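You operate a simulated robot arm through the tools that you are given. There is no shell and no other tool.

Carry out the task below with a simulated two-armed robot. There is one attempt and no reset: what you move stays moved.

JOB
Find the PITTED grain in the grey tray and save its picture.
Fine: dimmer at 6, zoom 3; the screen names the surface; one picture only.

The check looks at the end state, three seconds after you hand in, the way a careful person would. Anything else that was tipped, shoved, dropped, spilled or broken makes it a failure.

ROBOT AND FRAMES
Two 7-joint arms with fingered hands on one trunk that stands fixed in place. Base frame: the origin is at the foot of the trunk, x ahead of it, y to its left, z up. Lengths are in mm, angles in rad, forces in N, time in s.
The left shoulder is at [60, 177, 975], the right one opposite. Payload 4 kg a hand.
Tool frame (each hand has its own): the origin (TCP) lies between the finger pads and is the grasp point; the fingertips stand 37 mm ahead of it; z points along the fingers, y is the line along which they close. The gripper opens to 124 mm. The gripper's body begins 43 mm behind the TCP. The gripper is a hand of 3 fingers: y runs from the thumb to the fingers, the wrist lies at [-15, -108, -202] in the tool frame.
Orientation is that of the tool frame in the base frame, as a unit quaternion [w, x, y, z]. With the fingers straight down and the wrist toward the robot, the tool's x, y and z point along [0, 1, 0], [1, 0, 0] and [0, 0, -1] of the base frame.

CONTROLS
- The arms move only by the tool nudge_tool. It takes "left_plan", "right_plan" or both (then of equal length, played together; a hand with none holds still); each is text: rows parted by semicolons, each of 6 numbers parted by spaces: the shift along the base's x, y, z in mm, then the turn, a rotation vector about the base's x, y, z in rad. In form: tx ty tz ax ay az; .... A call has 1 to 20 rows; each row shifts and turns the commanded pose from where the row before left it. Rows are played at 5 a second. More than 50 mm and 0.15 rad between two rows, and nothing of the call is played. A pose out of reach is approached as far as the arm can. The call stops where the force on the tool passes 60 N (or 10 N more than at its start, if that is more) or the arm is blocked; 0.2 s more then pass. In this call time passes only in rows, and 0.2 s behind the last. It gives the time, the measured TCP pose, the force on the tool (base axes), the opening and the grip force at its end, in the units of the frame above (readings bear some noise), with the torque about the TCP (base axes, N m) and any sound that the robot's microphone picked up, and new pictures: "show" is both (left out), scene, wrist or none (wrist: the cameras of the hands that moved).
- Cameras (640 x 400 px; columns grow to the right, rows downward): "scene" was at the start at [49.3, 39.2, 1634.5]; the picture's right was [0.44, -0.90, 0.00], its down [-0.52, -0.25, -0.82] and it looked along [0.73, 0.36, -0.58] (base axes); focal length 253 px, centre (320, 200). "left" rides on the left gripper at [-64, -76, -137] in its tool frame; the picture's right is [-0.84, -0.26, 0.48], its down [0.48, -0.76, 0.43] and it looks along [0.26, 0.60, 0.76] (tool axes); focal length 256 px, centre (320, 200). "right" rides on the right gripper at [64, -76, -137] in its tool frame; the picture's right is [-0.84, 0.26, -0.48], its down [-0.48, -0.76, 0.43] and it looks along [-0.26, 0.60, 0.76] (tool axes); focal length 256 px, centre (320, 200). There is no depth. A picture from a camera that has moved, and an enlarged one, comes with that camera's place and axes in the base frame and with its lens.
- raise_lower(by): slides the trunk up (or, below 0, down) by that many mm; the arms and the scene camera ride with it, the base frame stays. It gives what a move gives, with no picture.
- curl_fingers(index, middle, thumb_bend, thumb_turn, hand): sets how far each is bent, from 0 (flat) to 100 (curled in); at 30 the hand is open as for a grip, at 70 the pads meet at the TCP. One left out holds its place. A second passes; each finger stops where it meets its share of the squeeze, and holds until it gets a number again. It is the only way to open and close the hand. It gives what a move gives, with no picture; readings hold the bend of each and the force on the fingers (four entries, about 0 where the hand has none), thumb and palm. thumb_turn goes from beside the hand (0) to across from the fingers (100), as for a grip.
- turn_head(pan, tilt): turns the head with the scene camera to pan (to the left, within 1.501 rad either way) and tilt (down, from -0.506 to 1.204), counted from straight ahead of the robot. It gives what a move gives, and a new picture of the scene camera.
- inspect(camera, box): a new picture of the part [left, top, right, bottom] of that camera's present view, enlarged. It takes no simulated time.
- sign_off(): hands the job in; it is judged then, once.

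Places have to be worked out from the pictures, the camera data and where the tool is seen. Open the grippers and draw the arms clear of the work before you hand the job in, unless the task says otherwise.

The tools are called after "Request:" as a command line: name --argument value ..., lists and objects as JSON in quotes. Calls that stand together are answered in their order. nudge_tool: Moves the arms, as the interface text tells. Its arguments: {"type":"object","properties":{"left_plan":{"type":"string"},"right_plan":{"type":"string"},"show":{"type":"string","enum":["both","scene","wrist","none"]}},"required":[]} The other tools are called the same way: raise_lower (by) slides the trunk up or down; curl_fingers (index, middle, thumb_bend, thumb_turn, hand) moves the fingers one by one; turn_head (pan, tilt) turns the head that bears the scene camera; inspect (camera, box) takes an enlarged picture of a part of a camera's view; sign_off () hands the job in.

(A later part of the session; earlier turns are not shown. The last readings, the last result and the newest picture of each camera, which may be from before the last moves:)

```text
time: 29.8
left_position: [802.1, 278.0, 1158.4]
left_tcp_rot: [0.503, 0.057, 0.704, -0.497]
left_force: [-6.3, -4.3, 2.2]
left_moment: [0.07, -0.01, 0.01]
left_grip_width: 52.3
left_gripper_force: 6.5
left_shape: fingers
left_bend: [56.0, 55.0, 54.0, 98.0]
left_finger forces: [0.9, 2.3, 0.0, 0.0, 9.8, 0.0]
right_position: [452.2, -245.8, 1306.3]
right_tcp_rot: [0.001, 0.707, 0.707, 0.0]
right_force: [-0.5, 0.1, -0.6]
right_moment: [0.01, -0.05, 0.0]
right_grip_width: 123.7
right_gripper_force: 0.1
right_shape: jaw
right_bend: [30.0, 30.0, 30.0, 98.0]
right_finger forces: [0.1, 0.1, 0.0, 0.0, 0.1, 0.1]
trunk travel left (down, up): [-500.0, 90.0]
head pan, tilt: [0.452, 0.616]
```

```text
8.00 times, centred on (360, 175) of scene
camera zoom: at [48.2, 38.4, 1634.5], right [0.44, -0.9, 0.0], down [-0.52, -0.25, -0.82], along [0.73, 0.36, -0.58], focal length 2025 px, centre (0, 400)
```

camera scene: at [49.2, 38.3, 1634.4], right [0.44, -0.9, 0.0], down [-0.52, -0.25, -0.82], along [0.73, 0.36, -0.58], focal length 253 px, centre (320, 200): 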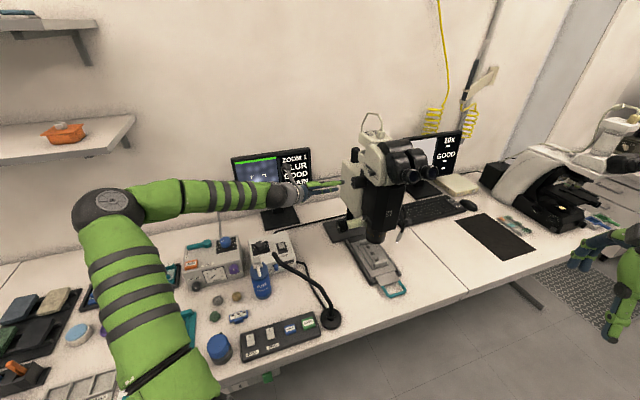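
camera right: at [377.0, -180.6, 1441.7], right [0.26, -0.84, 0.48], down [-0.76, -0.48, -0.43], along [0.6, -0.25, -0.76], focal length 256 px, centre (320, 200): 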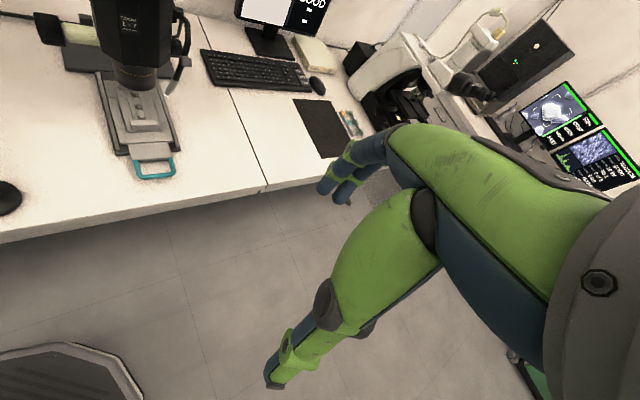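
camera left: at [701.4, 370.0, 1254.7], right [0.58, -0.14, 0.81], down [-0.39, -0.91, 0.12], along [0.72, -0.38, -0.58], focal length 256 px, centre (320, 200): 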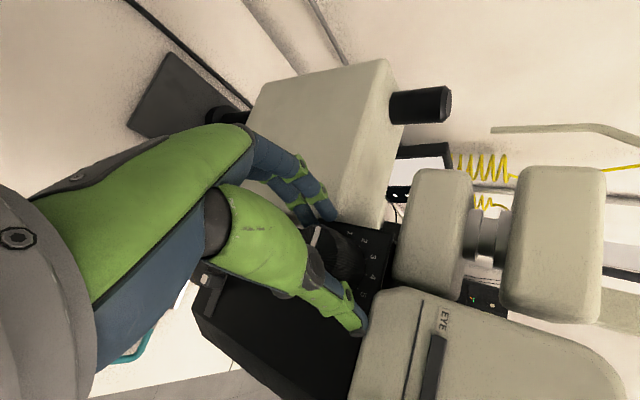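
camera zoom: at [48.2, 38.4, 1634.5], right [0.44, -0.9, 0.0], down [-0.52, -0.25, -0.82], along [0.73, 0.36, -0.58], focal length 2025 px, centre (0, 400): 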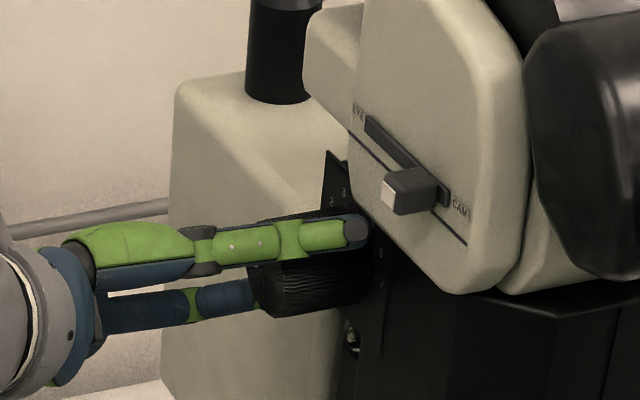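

The thumb bears more than the fingers, so I shift the hand about 2.5 mm toward the thumb side and then squeeze more.

Request:
nudge_tool --left_plan "-1.4 -1.3 1.6 0 0 0" --show "none"

Request:
curl_fingers --hand "left" --index 66 --middle 66 --thumb_bend 63

```text
time: 30.2
left_position: [803.2, 276.2, 1158.7]
left_tcp_rot: [0.503, 0.055, 0.705, -0.496]
left_force: [-3.8, -2.8, -0.6]
left_moment: [0.13, 0.02, 0.0]
left_grip_width: 52.0
left_gripper_force: 6.5
left_shape: fingers
left_bend: [56.0, 55.0, 54.0, 98.0]
left_finger forces: [1.7, 3.3, 0.0, 0.0, 7.6, 0.0]
right_position: [452.8, -245.4, 1305.7]
right_tcp_rot: [-0.001, 0.707, 0.707, 0.0]
right_force: [-0.1, -0.1, 0.2]
right_moment: [-0.02, 0.01, -0.02]
right_grip_width: 123.9
right_gripper_force: 0.0
right_shape: jaw
right_bend: [30.0, 30.0, 30.0, 98.0]
right_finger forces: [0.0, 0.0, 0.0, 0.0, 0.1, 0.0]
trunk travel left (down, up): [-500.0, 90.0]
head pan, tilt: [0.452, 0.616]
```

```text
time: 31.2
left_position: [801.9, 277.1, 1158.9]
left_tcp_rot: [0.504, 0.056, 0.705, -0.496]
left_force: [-4.0, -0.8, -1.8]
left_moment: [0.4, 0.26, 0.38]
left_grip_width: 50.5
left_gripper_force: 20.2
left_shape: fingers
left_bend: [58.0, 57.0, 56.0, 97.0]
left_finger forces: [8.7, 11.4, 0.0, 0.0, 20.0, 0.0]
right_position: [454.0, -245.1, 1305.8]
right_tcp_rot: [0.0, 0.707, 0.707, 0.0]
right_force: [-0.3, -0.3, -0.7]
right_moment: [-0.04, 0.01, -0.01]
right_grip_width: 123.7
right_gripper_force: 0.2
right_shape: jaw
right_bend: [30.0, 30.0, 30.0, 98.0]
right_finger forces: [0.0, 0.0, 0.0, 0.0, 0.0, 0.1]
trunk travel left (down, up): [-500.0, 90.0]
head pan, tilt: [0.452, 0.616]
```

The grip is balanced at 20 N. I turn clockwise 0.4 rad about the knob axis and check the screen.

Request:
nudge_tool --left_plan "0 0 0 0.0655 -0.0756 0;0 0 0 0.0655 -0.0756 0;0 0 0 0.0655 -0.0756 0;0 0 0 0.0655 -0.0756 0" --show "both"

Request:
inspect --camera "left" --box '[240, 150, 480, 350]'

Request:
inspect --camera "scene" --box '[220, 130, 400, 240]'

```text
time: 32.2
left_position: [802.1, 277.1, 1157.6]
left_tcp_rot: [0.592, 0.195, 0.679, -0.387]
left_force: [-9.6, -0.9, -2.4]
left_moment: [0.3, 0.32, 0.51]
left_grip_width: 50.1
left_gripper_force: 21.9
left_shape: fingers
left_bend: [59.0, 57.0, 56.0, 96.0]
left_finger forces: [7.8, 11.5, 0.1, 0.0, 23.9, 0.0]
right_position: [452.6, -244.6, 1305.5]
right_tcp_rot: [0.0, 0.707, 0.707, 0.0]
right_force: [-0.5, -0.3, -0.6]
right_moment: [0.02, -0.01, 0.03]
right_grip_width: 123.9
right_gripper_force: 0.1
right_shape: jaw
right_bend: [30.0, 30.0, 30.0, 98.0]
right_finger forces: [0.1, 0.1, 0.0, 0.0, 0.1, 0.0]
trunk travel left (down, up): [-500.0, 90.0]
head pan, tilt: [0.452, 0.616]
camera scene: at [48.4, 39.1, 1634.5], right [0.44, -0.9, 0.0], down [-0.52, -0.25, -0.82], along [0.73, 0.36, -0.58], focal length 253 px, centre (320, 200)
camera left: at [671.3, 344.3, 1241.9], right [0.32, -0.36, 0.88], down [-0.37, -0.9, -0.24], along [0.87, -0.25, -0.42], focal length 256 px, centre (320, 200)
```

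scene: 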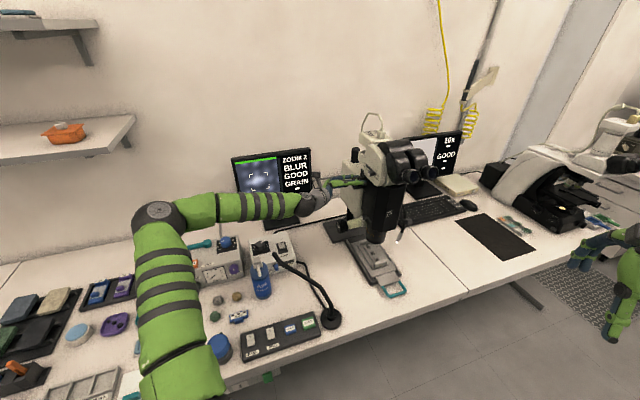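
left: 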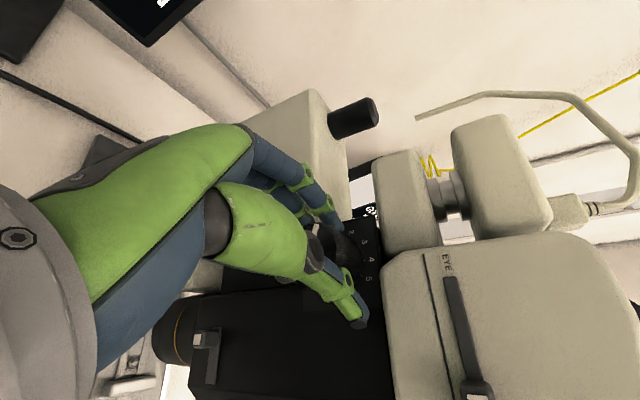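

```text
2.00 times, centred on (360, 250) of left
camera zoom: at [671.3, 344.3, 1241.9], right [0.32, -0.36, 0.88], down [-0.37, -0.9, -0.24], along [0.87, -0.25, -0.42], focal length 512 px, centre (240, 100)
```

zoom: 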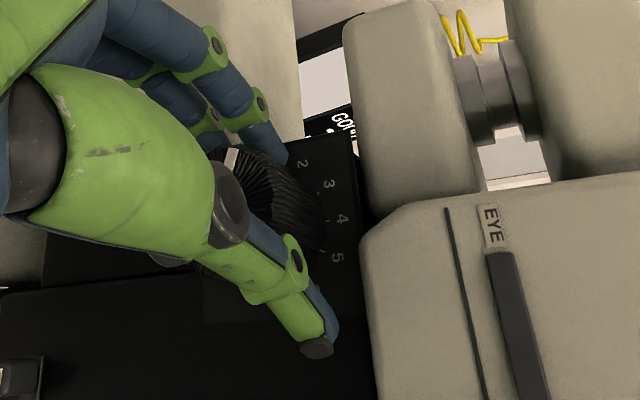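

```text
3.56 times, centred on (310, 185) of scene
camera zoom: at [48.4, 39.1, 1634.5], right [0.44, -0.9, 0.0], down [-0.52, -0.25, -0.82], along [0.73, 0.36, -0.58], focal length 900 px, centre (356, 253)
```

zoom: 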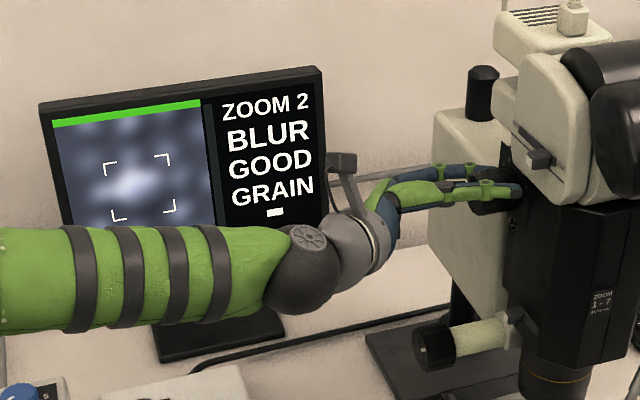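

ZOOM 2 appears, so the knob is following the hand. I turn 0.55 rad more and check.

Request:
nudge_tool --left_plan "0 0 0 0.0720 -0.0832 0;0 0 0 0.0720 -0.0832 0;0 0 0 0.0720 -0.0832 0;0 0 0 0.0720 -0.0832 0;0 0 0 0.0720 -0.0832 0" --show "both"

Request:
inspect --camera "left" --box '[240, 150, 480, 350]'

Request:
inspect --camera "scene" --box '[220, 130, 400, 240]'

```text
time: 33.4
left_position: [801.6, 276.8, 1159.2]
left_tcp_rot: [0.675, 0.373, 0.6, -0.212]
left_force: [-11.5, -4.0, -2.2]
left_moment: [0.05, 0.04, 0.45]
left_grip_width: 50.2
left_gripper_force: 22.1
left_shape: fingers
left_bend: [59.0, 58.0, 55.0, 95.0]
left_finger forces: [7.1, 10.7, 0.0, 0.0, 27.5, 0.1]
right_position: [452.7, -245.2, 1306.5]
right_tcp_rot: [0.0, 0.707, 0.707, 0.0]
right_force: [0.4, 0.6, 0.3]
right_moment: [0.02, 0.05, -0.03]
right_grip_width: 123.8
right_gripper_force: 0.0
right_shape: jaw
right_bend: [30.0, 30.0, 30.0, 98.0]
right_finger forces: [0.0, 0.0, 0.1, 0.1, 0.1, 0.0]
trunk travel left (down, up): [-500.0, 90.0]
head pan, tilt: [0.452, 0.616]
camera scene: at [48.2, 38.8, 1634.5], right [0.44, -0.9, 0.0], down [-0.52, -0.25, -0.82], along [0.73, 0.36, -0.58], focal length 253 px, centre (320, 200)
camera left: at [644.3, 320.7, 1202.0], right [-0.03, -0.66, 0.75], down [-0.18, -0.73, -0.66], along [0.98, -0.16, -0.1], focal length 256 px, centre (320, 200)
```

scene: 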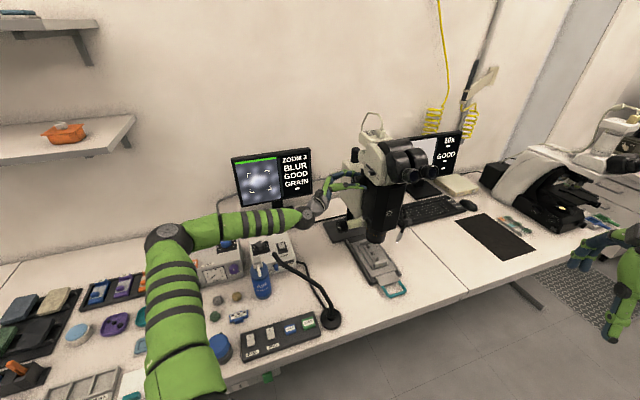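
left: 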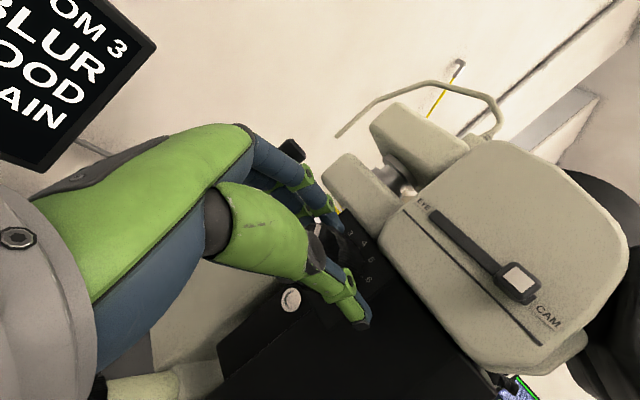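

```text
2.00 times, centred on (360, 250) of left
camera zoom: at [644.3, 320.7, 1202.0], right [-0.03, -0.66, 0.75], down [-0.18, -0.73, -0.66], along [0.98, -0.16, -0.1], focal length 512 px, centre (240, 100)
```

zoom: 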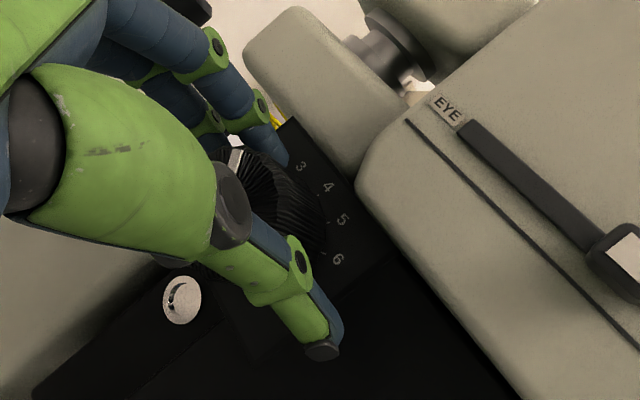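

```text
3.56 times, centred on (310, 185) of scene
camera zoom: at [48.2, 38.8, 1634.5], right [0.44, -0.9, 0.0], down [-0.52, -0.25, -0.82], along [0.73, 0.36, -0.58], focal length 900 px, centre (356, 253)
```

zoom: 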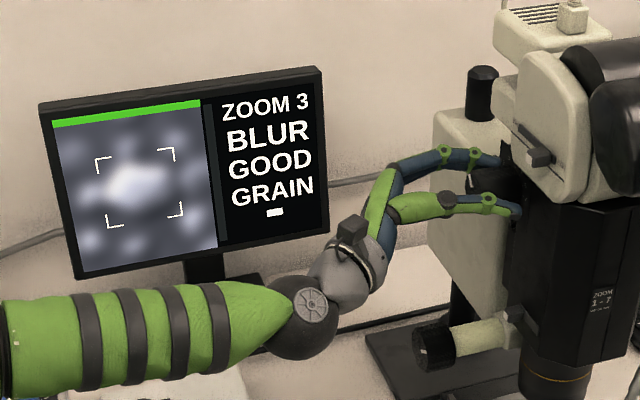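

ZOOM 3 is displayed after 0.95 rad; 1.05 rad would be exactly 3. I add 0.09 rad, then open the hand and back off to read the pointer.

Request:
nudge_tool --left_plan "0 0 0 0.0589 -0.0680 0" --show "none"

Request:
curl_fingers --hand "left" --index 48 --middle 48 --thumb_bend 48

Request:
nudge_tool --left_plan "-16 19 0 0 0 0;-26 30 0 0 0 0;-26 30 0 0 0 0" --show "both"

Request:
inspect --camera "left" --box '[300, 190, 420, 290]'

Request:
inspect --camera "scene" --box '[220, 130, 400, 240]'

```text
time: 33.8
left_position: [800.6, 275.7, 1159.0]
left_tcp_rot: [0.684, 0.4, 0.583, -0.18]
left_force: [-10.4, -2.7, -2.3]
left_moment: [0.02, 0.04, 0.47]
left_grip_width: 50.0
left_gripper_force: 22.2
left_shape: fingers
left_bend: [59.0, 58.0, 55.0, 95.0]
left_finger forces: [7.4, 10.8, 0.1, 0.0, 26.9, 0.0]
right_position: [452.9, -244.7, 1306.1]
right_tcp_rot: [0.0, 0.707, 0.707, 0.001]
right_force: [0.2, 0.0, -0.6]
right_moment: [0.01, -0.03, -0.03]
right_grip_width: 123.7
right_gripper_force: 0.0
right_shape: jaw
right_bend: [30.0, 30.0, 30.0, 98.0]
right_finger forces: [0.1, 0.0, 0.0, 0.0, 0.0, 0.0]
trunk travel left (down, up): [-500.0, 90.0]
head pan, tilt: [0.452, 0.616]
```

```text
time: 34.8
left_position: [802.6, 276.6, 1158.5]
left_tcp_rot: [0.683, 0.399, 0.584, -0.181]
left_force: [-0.7, -1.0, -0.1]
left_moment: [0.04, -0.02, -0.03]
left_grip_width: 68.5
left_gripper_force: 0.0
left_shape: fingers
left_bend: [48.0, 48.0, 48.0, 97.0]
left_finger forces: [0.0, 0.1, 0.0, 0.0, 0.0, 0.0]
right_position: [454.6, -244.4, 1305.5]
right_tcp_rot: [0.0, 0.707, 0.707, 0.001]
right_force: [0.2, -0.1, 0.4]
right_moment: [-0.03, 0.01, -0.02]
right_grip_width: 123.8
right_gripper_force: 0.0
right_shape: jaw
right_bend: [30.0, 30.0, 30.0, 98.0]
right_finger forces: [0.1, 0.0, 0.0, 0.0, 0.1, 0.0]
trunk travel left (down, up): [-500.0, 90.0]
head pan, tilt: [0.452, 0.616]
```

```text
time: 35.6
left_position: [733.3, 354.7, 1160.1]
left_tcp_rot: [0.683, 0.398, 0.585, -0.181]
left_force: [-0.2, -0.4, 0.1]
left_moment: [-0.02, 0.04, 0.0]
left_grip_width: 68.3
left_gripper_force: 0.1
left_shape: fingers
left_bend: [48.0, 48.0, 48.0, 98.0]
left_finger forces: [0.0, 0.0, 0.0, 0.0, 0.0, 0.0]
right_position: [452.9, -245.1, 1306.9]
right_tcp_rot: [0.0, 0.707, 0.707, 0.0]
right_force: [-0.7, 0.5, 0.7]
right_moment: [0.01, -0.01, -0.01]
right_grip_width: 123.7
right_gripper_force: 0.1
right_shape: jaw
right_bend: [30.0, 30.0, 30.0, 98.0]
right_finger forces: [0.0, 0.0, 0.1, 0.1, 0.0, 0.0]
trunk travel left (down, up): [-500.0, 90.0]
head pan, tilt: [0.452, 0.616]
camera scene: at [48.7, 39.6, 1634.5], right [0.44, -0.9, 0.0], down [-0.52, -0.25, -0.82], along [0.73, 0.36, -0.58], focal length 253 px, centre (320, 200)
camera left: at [573.7, 397.7, 1194.4], right [-0.08, -0.71, 0.7], down [-0.14, -0.69, -0.71], along [0.99, -0.15, -0.04], focal length 256 px, centre (320, 200)
```

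scene: 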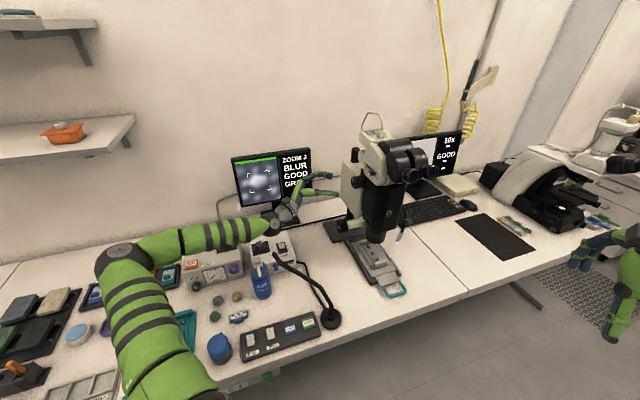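
left: 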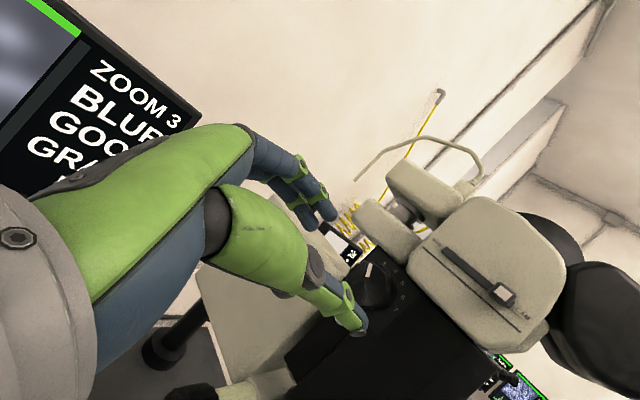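

```text
4.00 times, centred on (360, 240) of left
camera zoom: at [573.7, 397.7, 1194.4], right [-0.08, -0.71, 0.7], down [-0.14, -0.69, -0.71], along [0.99, -0.15, -0.04], focal length 1024 px, centre (160, 40)
```

zoom: 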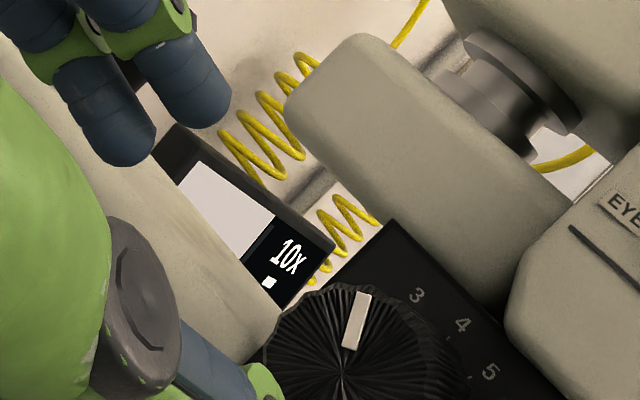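

```text
3.56 times, centred on (310, 185) of scene
camera zoom: at [48.7, 39.6, 1634.5], right [0.44, -0.9, 0.0], down [-0.52, -0.25, -0.82], along [0.73, 0.36, -0.58], focal length 900 px, centre (356, 253)
```

zoom: 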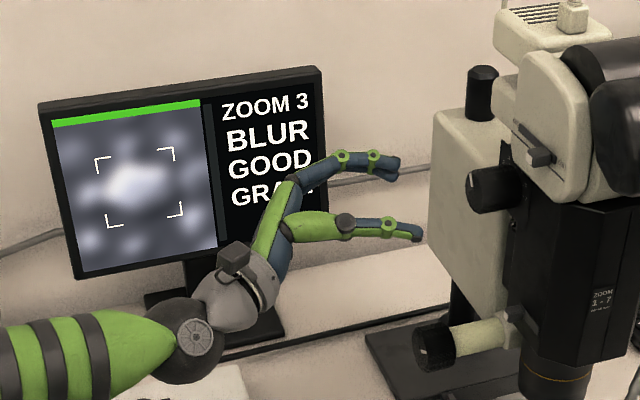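

Zoom reads 3 and the pointer points at the 3 mark. I look closely at the screen and the focus knob.

Request:
inspect --camera "scene" --box '[228, 145, 318, 215]'

Request:
inspect --camera "left" --box '[330, 240, 430, 330]'

Request:
inspect --camera "scene" --box '[320, 200, 420, 300]'

```text
5.71 times, centred on (273, 180) of scene
camera zoom: at [48.7, 39.6, 1634.5], right [0.44, -0.9, 0.0], down [-0.52, -0.25, -0.82], along [0.73, 0.36, -0.58], focal length 1447 px, centre (589, 314)
```

zoom: 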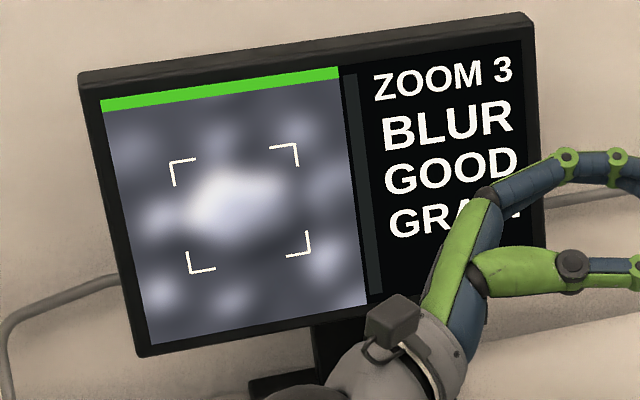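

```text
4.44 times, centred on (380, 285) of left
camera zoom: at [573.7, 397.7, 1194.4], right [-0.08, -0.71, 0.7], down [-0.14, -0.69, -0.71], along [0.99, -0.15, -0.04], focal length 1138 px, centre (53, -178)
```

zoom: 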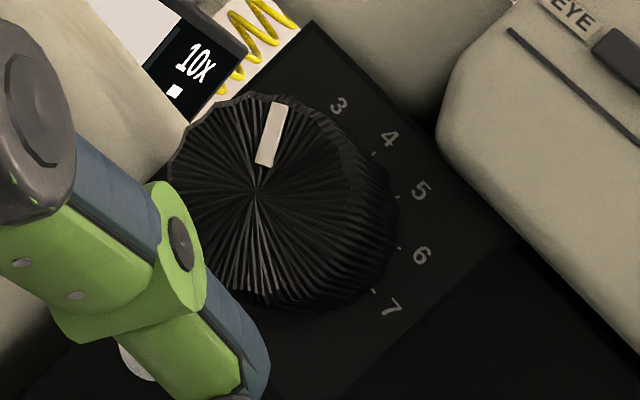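

```text
4.00 times, centred on (370, 250) of scene
camera zoom: at [48.7, 39.6, 1634.5], right [0.44, -0.9, 0.0], down [-0.52, -0.25, -0.82], along [0.73, 0.36, -0.58], focal length 1013 px, centre (120, 0)
```

zoom: 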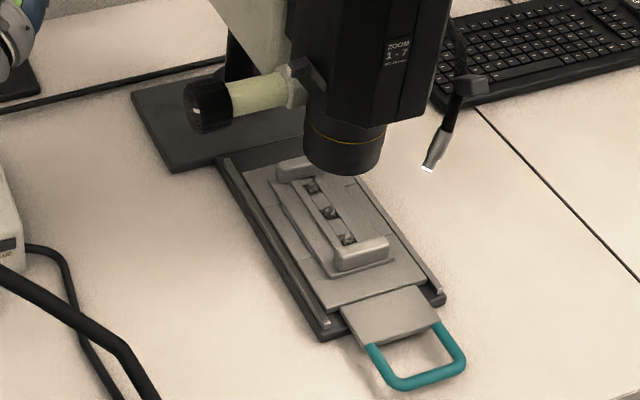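

The grain is centred but blurred; the focus knob face is at about (785, 312, 952). A lamp gooseneck tip stands at about (519, 439, 982), so I must keep my wrist high. I raise the trunk 90 mm to keep the forearm above it.

Request:
raise_lower --by 90

Request:
nudge_tool --left_plan "-20 25 0 0 0 0.072;-20 24 0 -0.0969 0.0969 0;0 0 0 -0.0969 0.0969 0;0 0 0 -0.0969 0.0969 0;0 0 0 -0.0969 0.0969 0;0 0 0 -0.0969 0.0969 0;0 0 0 -0.0969 0.0969 0;0 0 0 -0.0969 0.0969 0;0 0 0 -0.0969 0.0969 0" --show "both"

```text
time: 36.9
left_position: [734.1, 355.6, 1248.6]
left_tcp_rot: [0.683, 0.399, 0.584, -0.18]
left_force: [0.2, -0.5, 0.5]
left_moment: [0.02, -0.02, 0.02]
left_grip_width: 68.5
left_gripper_force: 0.1
left_shape: fingers
left_bend: [48.0, 48.0, 48.0, 98.0]
left_finger forces: [0.1, 0.0, 0.0, 0.0, 0.0, 0.0]
right_position: [454.8, -244.1, 1395.5]
right_tcp_rot: [0.0, 0.707, 0.707, 0.0]
right_force: [0.5, -0.9, -0.6]
right_moment: [0.03, -0.01, -0.01]
right_grip_width: 123.7
right_gripper_force: 0.0
right_shape: jaw
right_bend: [30.0, 30.0, 30.0, 98.0]
right_finger forces: [0.1, 0.0, 0.1, 0.1, 0.1, 0.0]
trunk travel left (down, up): [-590.0, 0.0]
head pan, tilt: [0.452, 0.616]
```

```text
time: 38.9
left_position: [693.2, 404.4, 1250.1]
left_tcp_rot: [0.507, 0.01, 0.707, -0.493]
left_force: [-1.0, 0.0, -0.6]
left_moment: [0.02, -0.01, 0.03]
left_grip_width: 68.2
left_gripper_force: 0.0
left_shape: fingers
left_bend: [48.0, 48.0, 48.0, 98.0]
left_finger forces: [0.1, 0.1, 0.1, 0.0, 0.0, 0.0]
right_position: [453.7, -245.3, 1396.6]
right_tcp_rot: [0.0, 0.707, 0.707, 0.001]
right_force: [0.9, -0.3, -0.5]
right_moment: [0.01, 0.02, -0.02]
right_grip_width: 123.6
right_gripper_force: 0.0
right_shape: jaw
right_bend: [30.0, 30.0, 30.0, 98.0]
right_finger forces: [0.1, 0.0, 0.0, 0.1, 0.0, 0.0]
trunk travel left (down, up): [-590.0, 0.0]
head pan, tilt: [0.452, 0.616]
camera scene: at [49.4, 38.5, 1724.4], right [0.44, -0.9, 0.0], down [-0.52, -0.25, -0.82], along [0.73, 0.36, -0.58], focal length 253 px, centre (320, 200)
camera left: at [589.2, 492.0, 1348.1], right [0.62, -0.07, 0.79], down [-0.32, -0.93, 0.17], along [0.72, -0.36, -0.59], focal length 256 px, centre (320, 200)
```

scene: 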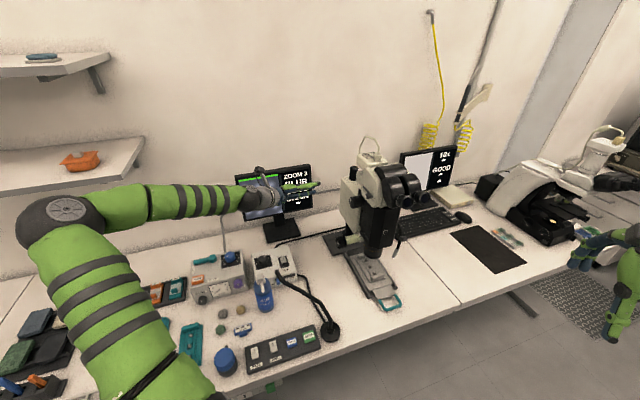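
left: 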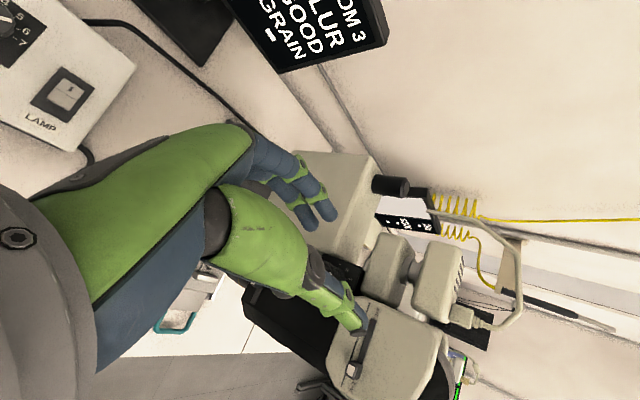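

I continue the roll so that the wrist is above the hand, before descending to the focus knob height.

Request:
nudge_tool --left_plan "0 0 0 -0.0955 0.0955 0;0 0 0 -0.0955 0.0955 0;0 0 0 -0.0955 0.0955 0;0 0 0 -0.0955 0.0955 0;0 0 0 -0.0955 0.0955 0;0 0 0 -0.0955 0.0955 0" --show "both"

```text
time: 40.2
left_position: [695.4, 404.5, 1249.8]
left_tcp_rot: [0.273, -0.269, 0.653, -0.653]
left_force: [-0.4, -0.3, 0.2]
left_moment: [-0.01, 0.02, 0.02]
left_grip_width: 68.4
left_gripper_force: 0.1
left_shape: fingers
left_bend: [48.0, 48.0, 48.0, 98.0]
left_finger forces: [0.1, 0.0, 0.1, 0.0, 0.1, 0.0]
right_position: [454.7, -244.1, 1396.6]
right_tcp_rot: [0.0, 0.707, 0.707, 0.0]
right_force: [-0.3, -0.5, -0.6]
right_moment: [-0.02, 0.03, -0.02]
right_grip_width: 123.4
right_gripper_force: 0.2
right_shape: jaw
right_bend: [30.0, 30.0, 30.0, 98.0]
right_finger forces: [0.1, 0.0, 0.0, 0.0, 0.0, 0.0]
trunk travel left (down, up): [-590.0, 0.0]
head pan, tilt: [0.452, 0.616]
camera scene: at [49.7, 39.2, 1724.4], right [0.44, -0.9, 0.0], down [-0.52, -0.25, -0.82], along [0.73, 0.36, -0.58], focal length 253 px, centre (320, 200)
camera left: at [642.1, 545.7, 1325.8], right [0.93, 0.25, 0.26], down [-0.04, -0.65, 0.76], along [0.36, -0.72, -0.6], focal length 256 px, centre (320, 200)
```

scene: 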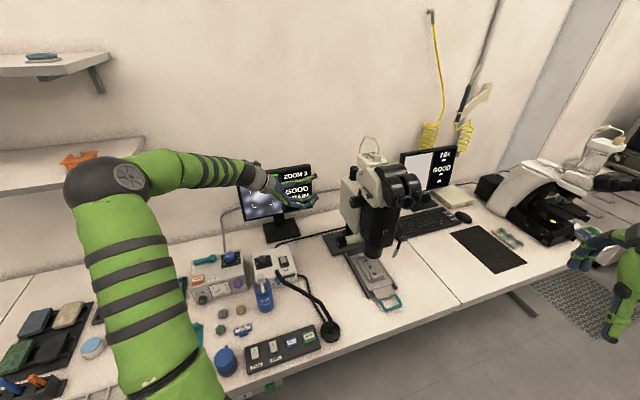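
left: 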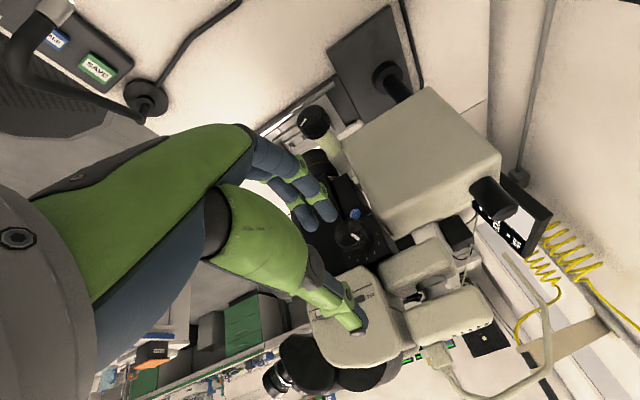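

Elbow stays high. I descend 200 mm at the stand-off and look at the focus knob.

Request:
nudge_tool --left_plan "0 0 -45 0 0 0;0 0 -45 0 0 0;0 0 -45 0 0 0;0 0 -45 0 0 0;0 0 -40 0 0 0" --show "both"

Request:
inspect --camera "left" --box '[240, 120, 480, 320]'

Request:
inspect --camera "scene" --box '[230, 150, 410, 350]'

```text
time: 41.5
left_position: [695.4, 405.3, 1027.4]
left_tcp_rot: [0.273, -0.269, 0.654, -0.653]
left_force: [0.4, 0.3, -0.5]
left_moment: [0.0, -0.04, -0.03]
left_grip_width: 68.8
left_gripper_force: 0.1
left_shape: fingers
left_bend: [48.0, 48.0, 48.0, 98.0]
left_finger forces: [0.1, 0.0, 0.0, 0.1, 0.1, 0.1]
right_position: [453.6, -243.5, 1396.0]
right_tcp_rot: [0.0, 0.707, 0.707, 0.0]
right_force: [0.4, 0.1, 0.2]
right_moment: [0.02, 0.0, 0.01]
right_grip_width: 123.6
right_gripper_force: 0.0
right_shape: jaw
right_bend: [30.0, 30.0, 30.0, 98.0]
right_finger forces: [0.0, 0.0, 0.1, 0.0, 0.0, 0.0]
trunk travel left (down, up): [-590.0, 0.0]
head pan, tilt: [0.452, 0.616]
camera scene: at [50.0, 39.8, 1724.5], right [0.44, -0.9, 0.0], down [-0.52, -0.25, -0.82], along [0.73, 0.36, -0.58], focal length 253 px, centre (320, 200)
camera left: at [643.1, 546.4, 1104.8], right [0.93, 0.25, 0.26], down [-0.04, -0.65, 0.76], along [0.36, -0.72, -0.6], focal length 256 px, centre (320, 200)
```

scene: 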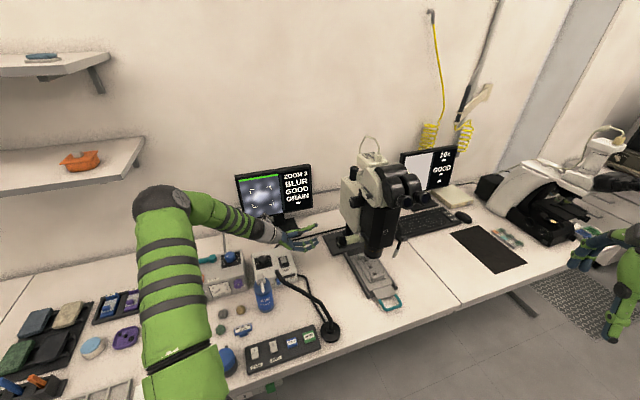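
left: 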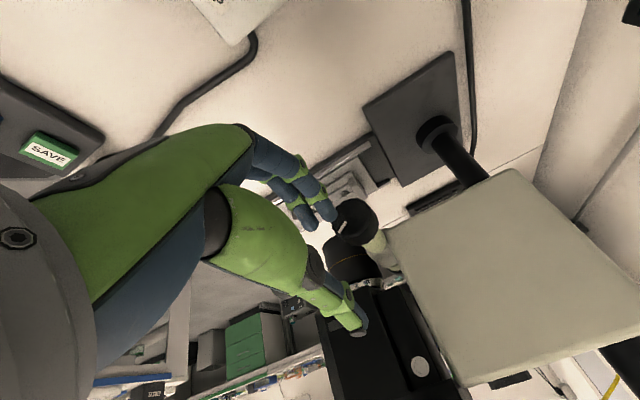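

```text
2.00 times, centred on (360, 220) of left
camera zoom: at [643.1, 546.4, 1104.8], right [0.93, 0.25, 0.26], down [-0.04, -0.65, 0.76], along [0.36, -0.72, -0.6], focal length 512 px, centre (240, 160)
```

zoom: 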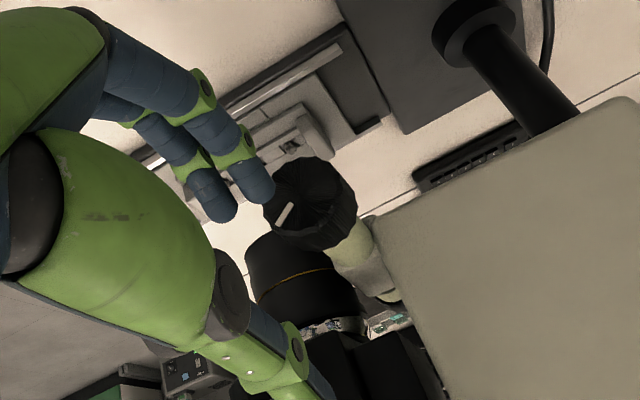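

```text
2.00 times, centred on (320, 250) of scene
camera zoom: at [50.0, 39.8, 1724.5], right [0.44, -0.9, 0.0], down [-0.52, -0.25, -0.82], along [0.73, 0.36, -0.58], focal length 506 px, centre (320, 100)
```

zoom: 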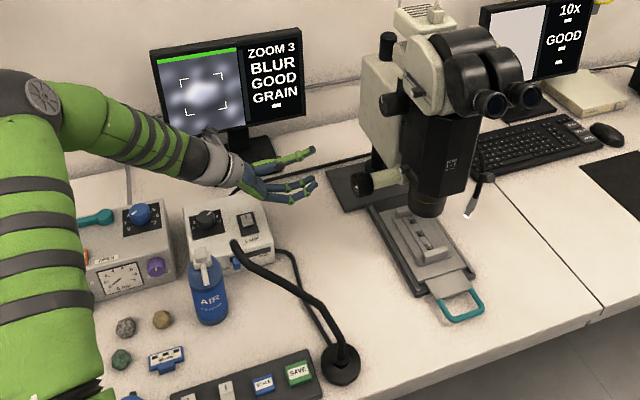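

I zoom in on the focus knob in the wrist view for a precise location.

Request:
inspect --camera "left" --box '[320, 180, 400, 240]'

Request:
inspect --camera "scene" --box '[320, 220, 380, 260]'

Request:
inspect --camera "scene" --box '[230, 160, 320, 220]'

```text
6.67 times, centred on (360, 210) of left
camera zoom: at [643.1, 546.4, 1104.8], right [0.93, 0.25, 0.26], down [-0.04, -0.65, 0.76], along [0.36, -0.72, -0.6], focal length 1707 px, centre (53, 133)
```

zoom: 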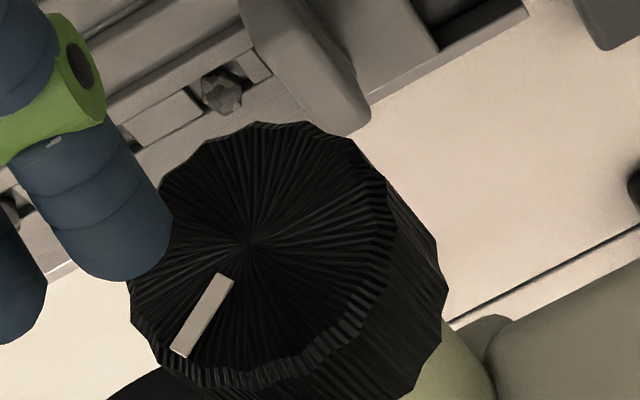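

```text
10.00 times, centred on (350, 240) of scene
camera zoom: at [50.0, 39.8, 1724.5], right [0.44, -0.9, 0.0], down [-0.52, -0.25, -0.82], along [0.73, 0.36, -0.58], focal length 2532 px, centre (20, -200)
```

zoom: 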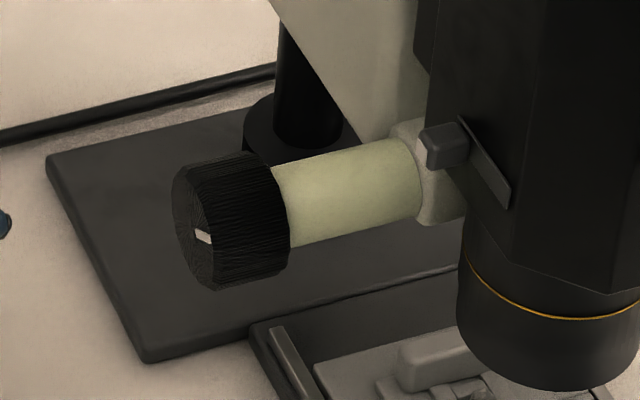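

```text
6.67 times, centred on (275, 190) of scene
camera zoom: at [50.0, 39.8, 1724.5], right [0.44, -0.9, 0.0], down [-0.52, -0.25, -0.82], along [0.73, 0.36, -0.58], focal length 1688 px, centre (620, 267)
```

zoom: 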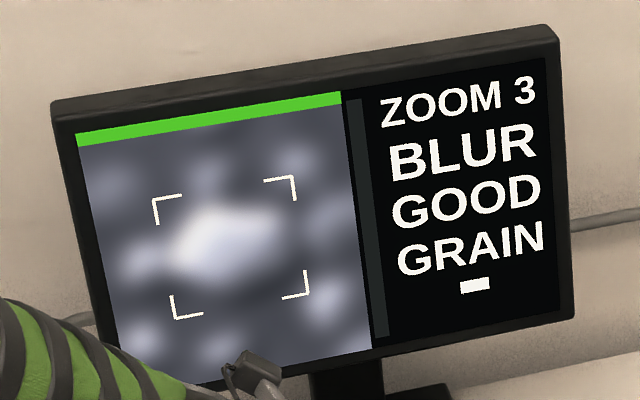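

F for the focus knob is about (791.5, 312, 940.5), 50 mm in diameter. I move onto its axis at a 120 mm stand-off and open the fingers slightly more.

Request:
curl_fingers --hand "left" --index 46 --middle 46 --thumb_bend 46

Request:
nudge_tool --left_plan "6 -4 -43 0 0 0;6 -4 -43 0 0 0" --show "both"

Request:
inspect --camera "left" --box '[240, 150, 480, 350]'

Request:
inspect --camera "scene" --box '[250, 200, 370, 340]'

```text
time: 42.5
left_position: [694.5, 404.1, 1029.6]
left_tcp_rot: [0.273, -0.269, 0.654, -0.653]
left_force: [0.7, 0.4, -0.5]
left_moment: [-0.01, -0.01, 0.03]
left_grip_width: 74.4
left_gripper_force: 0.1
left_shape: fingers
left_bend: [46.0, 46.0, 46.0, 98.0]
left_finger forces: [0.0, 0.0, 0.0, 0.0, 0.0, 0.0]
right_position: [454.1, -244.6, 1395.9]
right_tcp_rot: [0.0, 0.707, 0.707, 0.0]
right_force: [0.0, -0.2, -0.2]
right_moment: [-0.03, 0.0, 0.01]
right_grip_width: 123.7
right_gripper_force: 0.1
right_shape: jaw
right_bend: [30.0, 30.0, 30.0, 98.0]
right_finger forces: [0.1, 0.0, 0.0, 0.0, 0.1, 0.0]
trunk travel left (down, up): [-590.0, 0.0]
head pan, tilt: [0.452, 0.616]
```

```text
time: 43.0
left_position: [706.9, 396.4, 944.3]
left_tcp_rot: [0.273, -0.269, 0.654, -0.653]
left_force: [0.1, -0.2, -0.3]
left_moment: [-0.02, 0.01, 0.01]
left_grip_width: 74.7
left_gripper_force: 0.0
left_shape: fingers
left_bend: [46.0, 46.0, 46.0, 98.0]
left_finger forces: [0.0, 0.0, 0.0, 0.0, 0.1, 0.0]
right_position: [454.8, -244.1, 1396.9]
right_tcp_rot: [0.0, 0.706, 0.708, 0.0]
right_force: [0.0, 0.2, 0.0]
right_moment: [0.04, 0.0, 0.02]
right_grip_width: 123.7
right_gripper_force: 0.1
right_shape: jaw
right_bend: [30.0, 30.0, 30.0, 98.0]
right_finger forces: [0.0, 0.0, 0.0, 0.1, 0.0, 0.0]
trunk travel left (down, up): [-590.0, 0.0]
head pan, tilt: [0.452, 0.616]
camera scene: at [49.8, 39.4, 1724.5], right [0.44, -0.9, 0.0], down [-0.52, -0.25, -0.82], along [0.73, 0.36, -0.58], focal length 253 px, centre (320, 200)
camera left: at [654.1, 537.6, 1019.4], right [0.93, 0.25, 0.26], down [-0.04, -0.65, 0.76], along [0.36, -0.72, -0.6], focal length 256 px, centre (320, 200)
```

scene: 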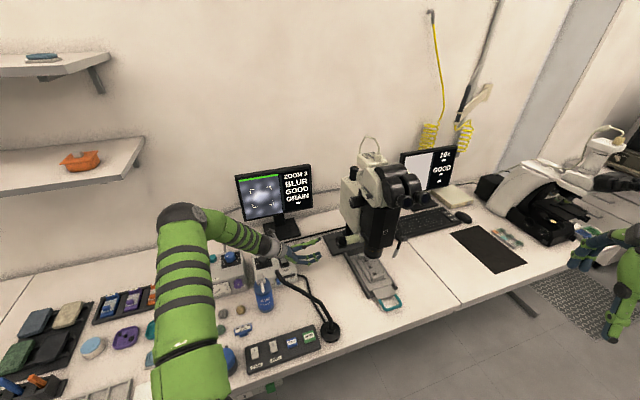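
left: 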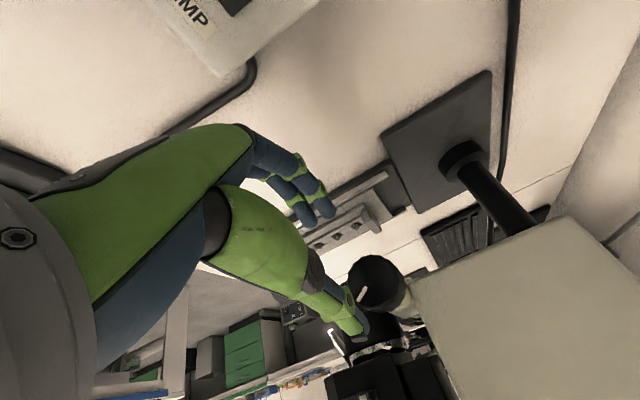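

```text
2.00 times, centred on (360, 250) of left
camera zoom: at [654.1, 537.6, 1019.4], right [0.93, 0.25, 0.26], down [-0.04, -0.65, 0.76], along [0.36, -0.72, -0.6], focal length 512 px, centre (240, 100)
```

zoom: 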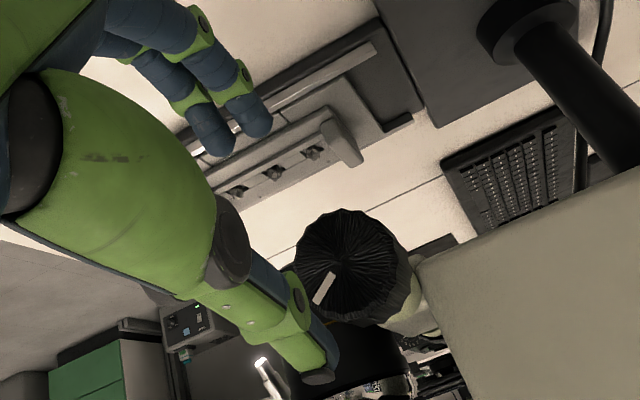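

```text
2.86 times, centred on (310, 270) of scene
camera zoom: at [49.8, 39.4, 1724.5], right [0.44, -0.9, 0.0], down [-0.52, -0.25, -0.82], along [0.73, 0.36, -0.58], focal length 723 px, centre (349, 0)
```

zoom: 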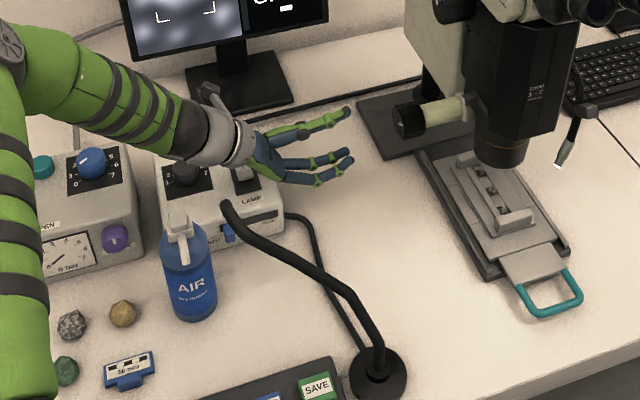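

The knob is on the hand's axis within 2 mm. I advance 70 mm and check before the final approach.

Request:
nudge_tool --left_plan "25 -24.5 0 0 0 0;25 -24.5 -1 0 0 0" --show "wrist"

Request:
inspect --camera "left" --box '[240, 150, 480, 350]'

Request:
inspect --camera "scene" --box '[250, 200, 370, 340]'

```text
time: 43.6
left_position: [756.3, 348.3, 941.6]
left_tcp_rot: [0.272, -0.269, 0.654, -0.652]
left_force: [-0.4, 0.9, 0.0]
left_moment: [-0.02, -0.02, 0.02]
left_grip_width: 74.6
left_gripper_force: 0.0
left_shape: fingers
left_bend: [46.0, 46.0, 46.0, 98.0]
left_finger forces: [0.0, 0.1, 0.0, 0.0, 0.0, 0.0]
right_position: [453.8, -243.9, 1395.7]
right_tcp_rot: [0.0, 0.706, 0.708, 0.0]
right_force: [0.5, -0.6, 0.1]
right_moment: [-0.01, -0.01, -0.02]
right_grip_width: 123.7
right_gripper_force: 0.0
right_shape: jaw
right_bend: [30.0, 30.0, 30.0, 98.0]
right_finger forces: [0.1, 0.1, 0.0, 0.0, 0.0, 0.1]
trunk travel left (down, up): [-590.0, 0.0]
head pan, tilt: [0.452, 0.616]
camera left: at [703.8, 489.0, 1018.2], right [0.93, 0.25, 0.26], down [-0.04, -0.65, 0.76], along [0.36, -0.72, -0.6], focal length 256 px, centre (320, 200)
```

left: 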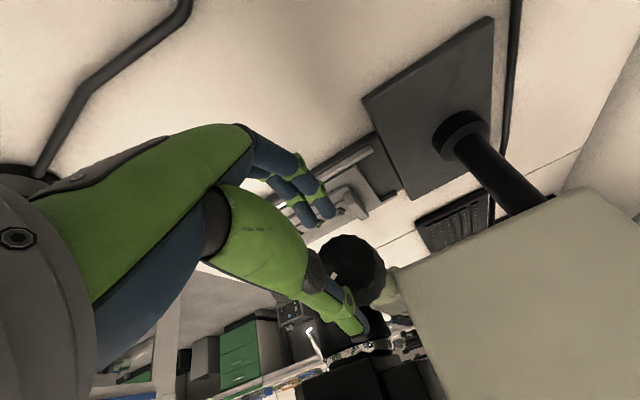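

```text
2.00 times, centred on (360, 250) of left
camera zoom: at [703.8, 489.0, 1018.2], right [0.93, 0.25, 0.26], down [-0.04, -0.65, 0.76], along [0.36, -0.72, -0.6], focal length 512 px, centre (240, 100)
```

zoom: 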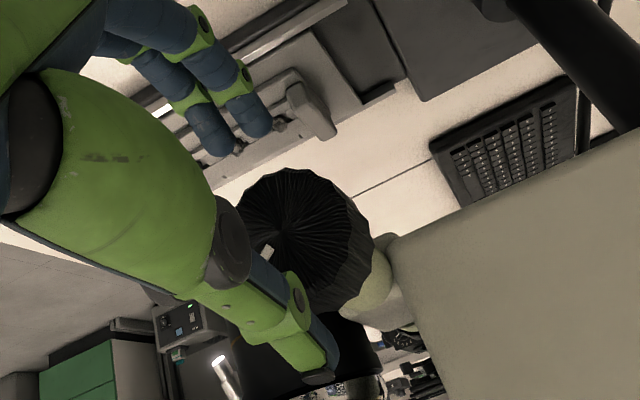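

```text
2.86 times, centred on (310, 270) of scene
camera zoom: at [49.7, 38.7, 1724.5], right [0.44, -0.9, 0.0], down [-0.52, -0.25, -0.82], along [0.73, 0.36, -0.58], focal length 723 px, centre (349, 0)
```

zoom: 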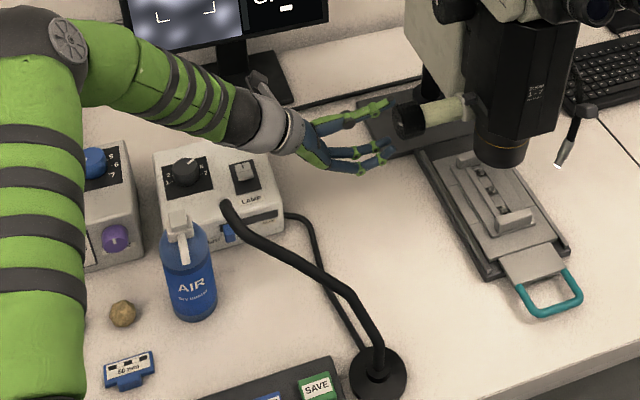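

I make the final approach of about 38 mm with a 2-3 mm lateral correction.

Request:
nudge_tool --left_plan "10 -8 -1 0 0 0;10 -9 0 0 0 0;9 -8 0 0 0 0" --show "wrist"

Request:
inspect --camera "left" --box '[240, 150, 480, 350]'

Request:
inspect --camera "scene" --box '[290, 210, 390, 280]'

```text
time: 44.5
left_position: [783.9, 323.3, 941.1]
left_tcp_rot: [0.273, -0.269, 0.654, -0.653]
left_force: [0.8, -0.5, 0.3]
left_moment: [0.02, 0.02, 0.02]
left_grip_width: 74.6
left_gripper_force: 0.0
left_shape: fingers
left_bend: [46.0, 46.0, 46.0, 98.0]
left_finger forces: [0.1, 0.1, 0.0, 0.1, 0.0, 0.1]
right_position: [453.6, -244.5, 1395.7]
right_tcp_rot: [0.0, 0.707, 0.708, 0.001]
right_force: [0.5, 0.0, 0.0]
right_moment: [0.0, 0.0, -0.02]
right_grip_width: 123.6
right_gripper_force: 0.0
right_shape: jaw
right_bend: [30.0, 30.0, 30.0, 98.0]
right_finger forces: [0.0, 0.0, 0.1, 0.0, 0.0, 0.1]
trunk travel left (down, up): [-590.0, 0.0]
head pan, tilt: [0.452, 0.616]
camera left: at [732.8, 463.7, 1017.6], right [0.93, 0.25, 0.26], down [-0.04, -0.65, 0.76], along [0.36, -0.72, -0.6], focal length 256 px, centre (320, 200)
```

left: 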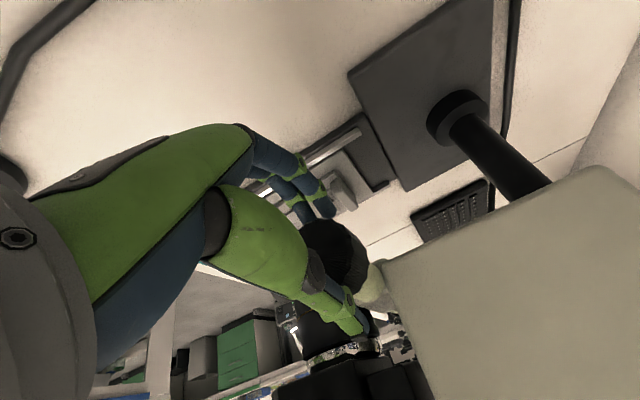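

```text
2.00 times, centred on (360, 250) of left
camera zoom: at [732.8, 463.7, 1017.6], right [0.93, 0.25, 0.26], down [-0.04, -0.65, 0.76], along [0.36, -0.72, -0.6], focal length 512 px, centre (240, 100)
```

zoom: 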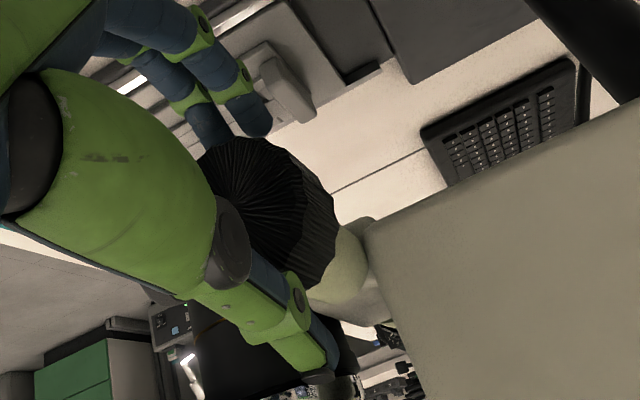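

```text
5.71 times, centred on (340, 245) of scene
camera zoom: at [49.7, 38.8, 1724.5], right [0.44, -0.9, 0.0], down [-0.52, -0.25, -0.82], along [0.73, 0.36, -0.58], focal length 1447 px, centre (206, -57)
```

zoom: 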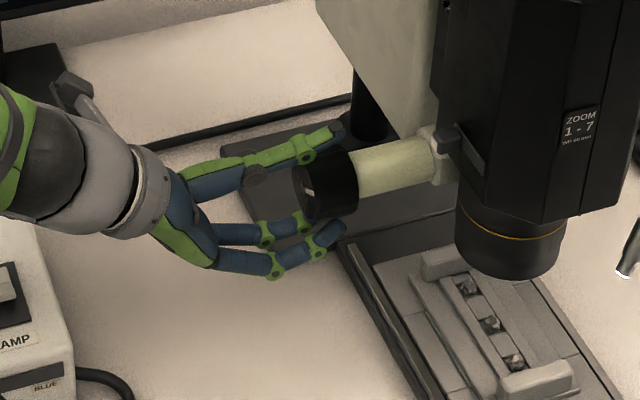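

The fingers straddle the focus knob properly (thumb on top, fingers below). I close on it.

Request:
curl_fingers --hand "left" --index 58 --middle 58 --thumb_bend 58

Request:
inspect --camera "scene" --box '[290, 210, 390, 280]'

```text
time: 45.5
left_position: [784.6, 323.2, 942.9]
left_tcp_rot: [0.273, -0.268, 0.654, -0.653]
left_force: [-3.1, 2.0, 9.7]
left_moment: [-0.07, -0.04, -0.02]
left_grip_width: 59.3
left_gripper_force: 10.7
left_shape: fingers
left_bend: [55.0, 54.0, 53.0, 97.0]
left_finger forces: [2.7, 3.7, 0.1, 0.0, 14.7, 0.0]
right_position: [452.5, -245.4, 1396.6]
right_tcp_rot: [-0.001, 0.707, 0.707, 0.0]
right_force: [0.2, -0.2, -0.2]
right_moment: [0.01, 0.01, -0.01]
right_grip_width: 123.4
right_gripper_force: 0.1
right_shape: jaw
right_bend: [30.0, 30.0, 30.0, 98.0]
right_finger forces: [0.1, 0.0, 0.0, 0.0, 0.2, 0.0]
trunk travel left (down, up): [-590.0, 0.0]
head pan, tilt: [0.452, 0.616]
```

```text
5.71 times, centred on (340, 245) of scene
camera zoom: at [48.1, 39.0, 1724.6], right [0.44, -0.9, 0.0], down [-0.52, -0.25, -0.82], along [0.73, 0.36, -0.58], focal length 1447 px, centre (206, -57)
```

zoom: 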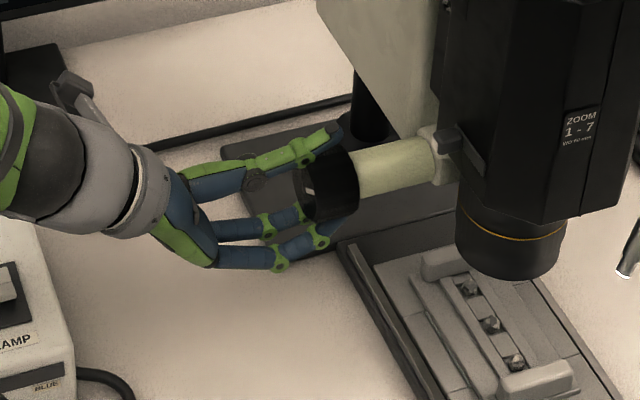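

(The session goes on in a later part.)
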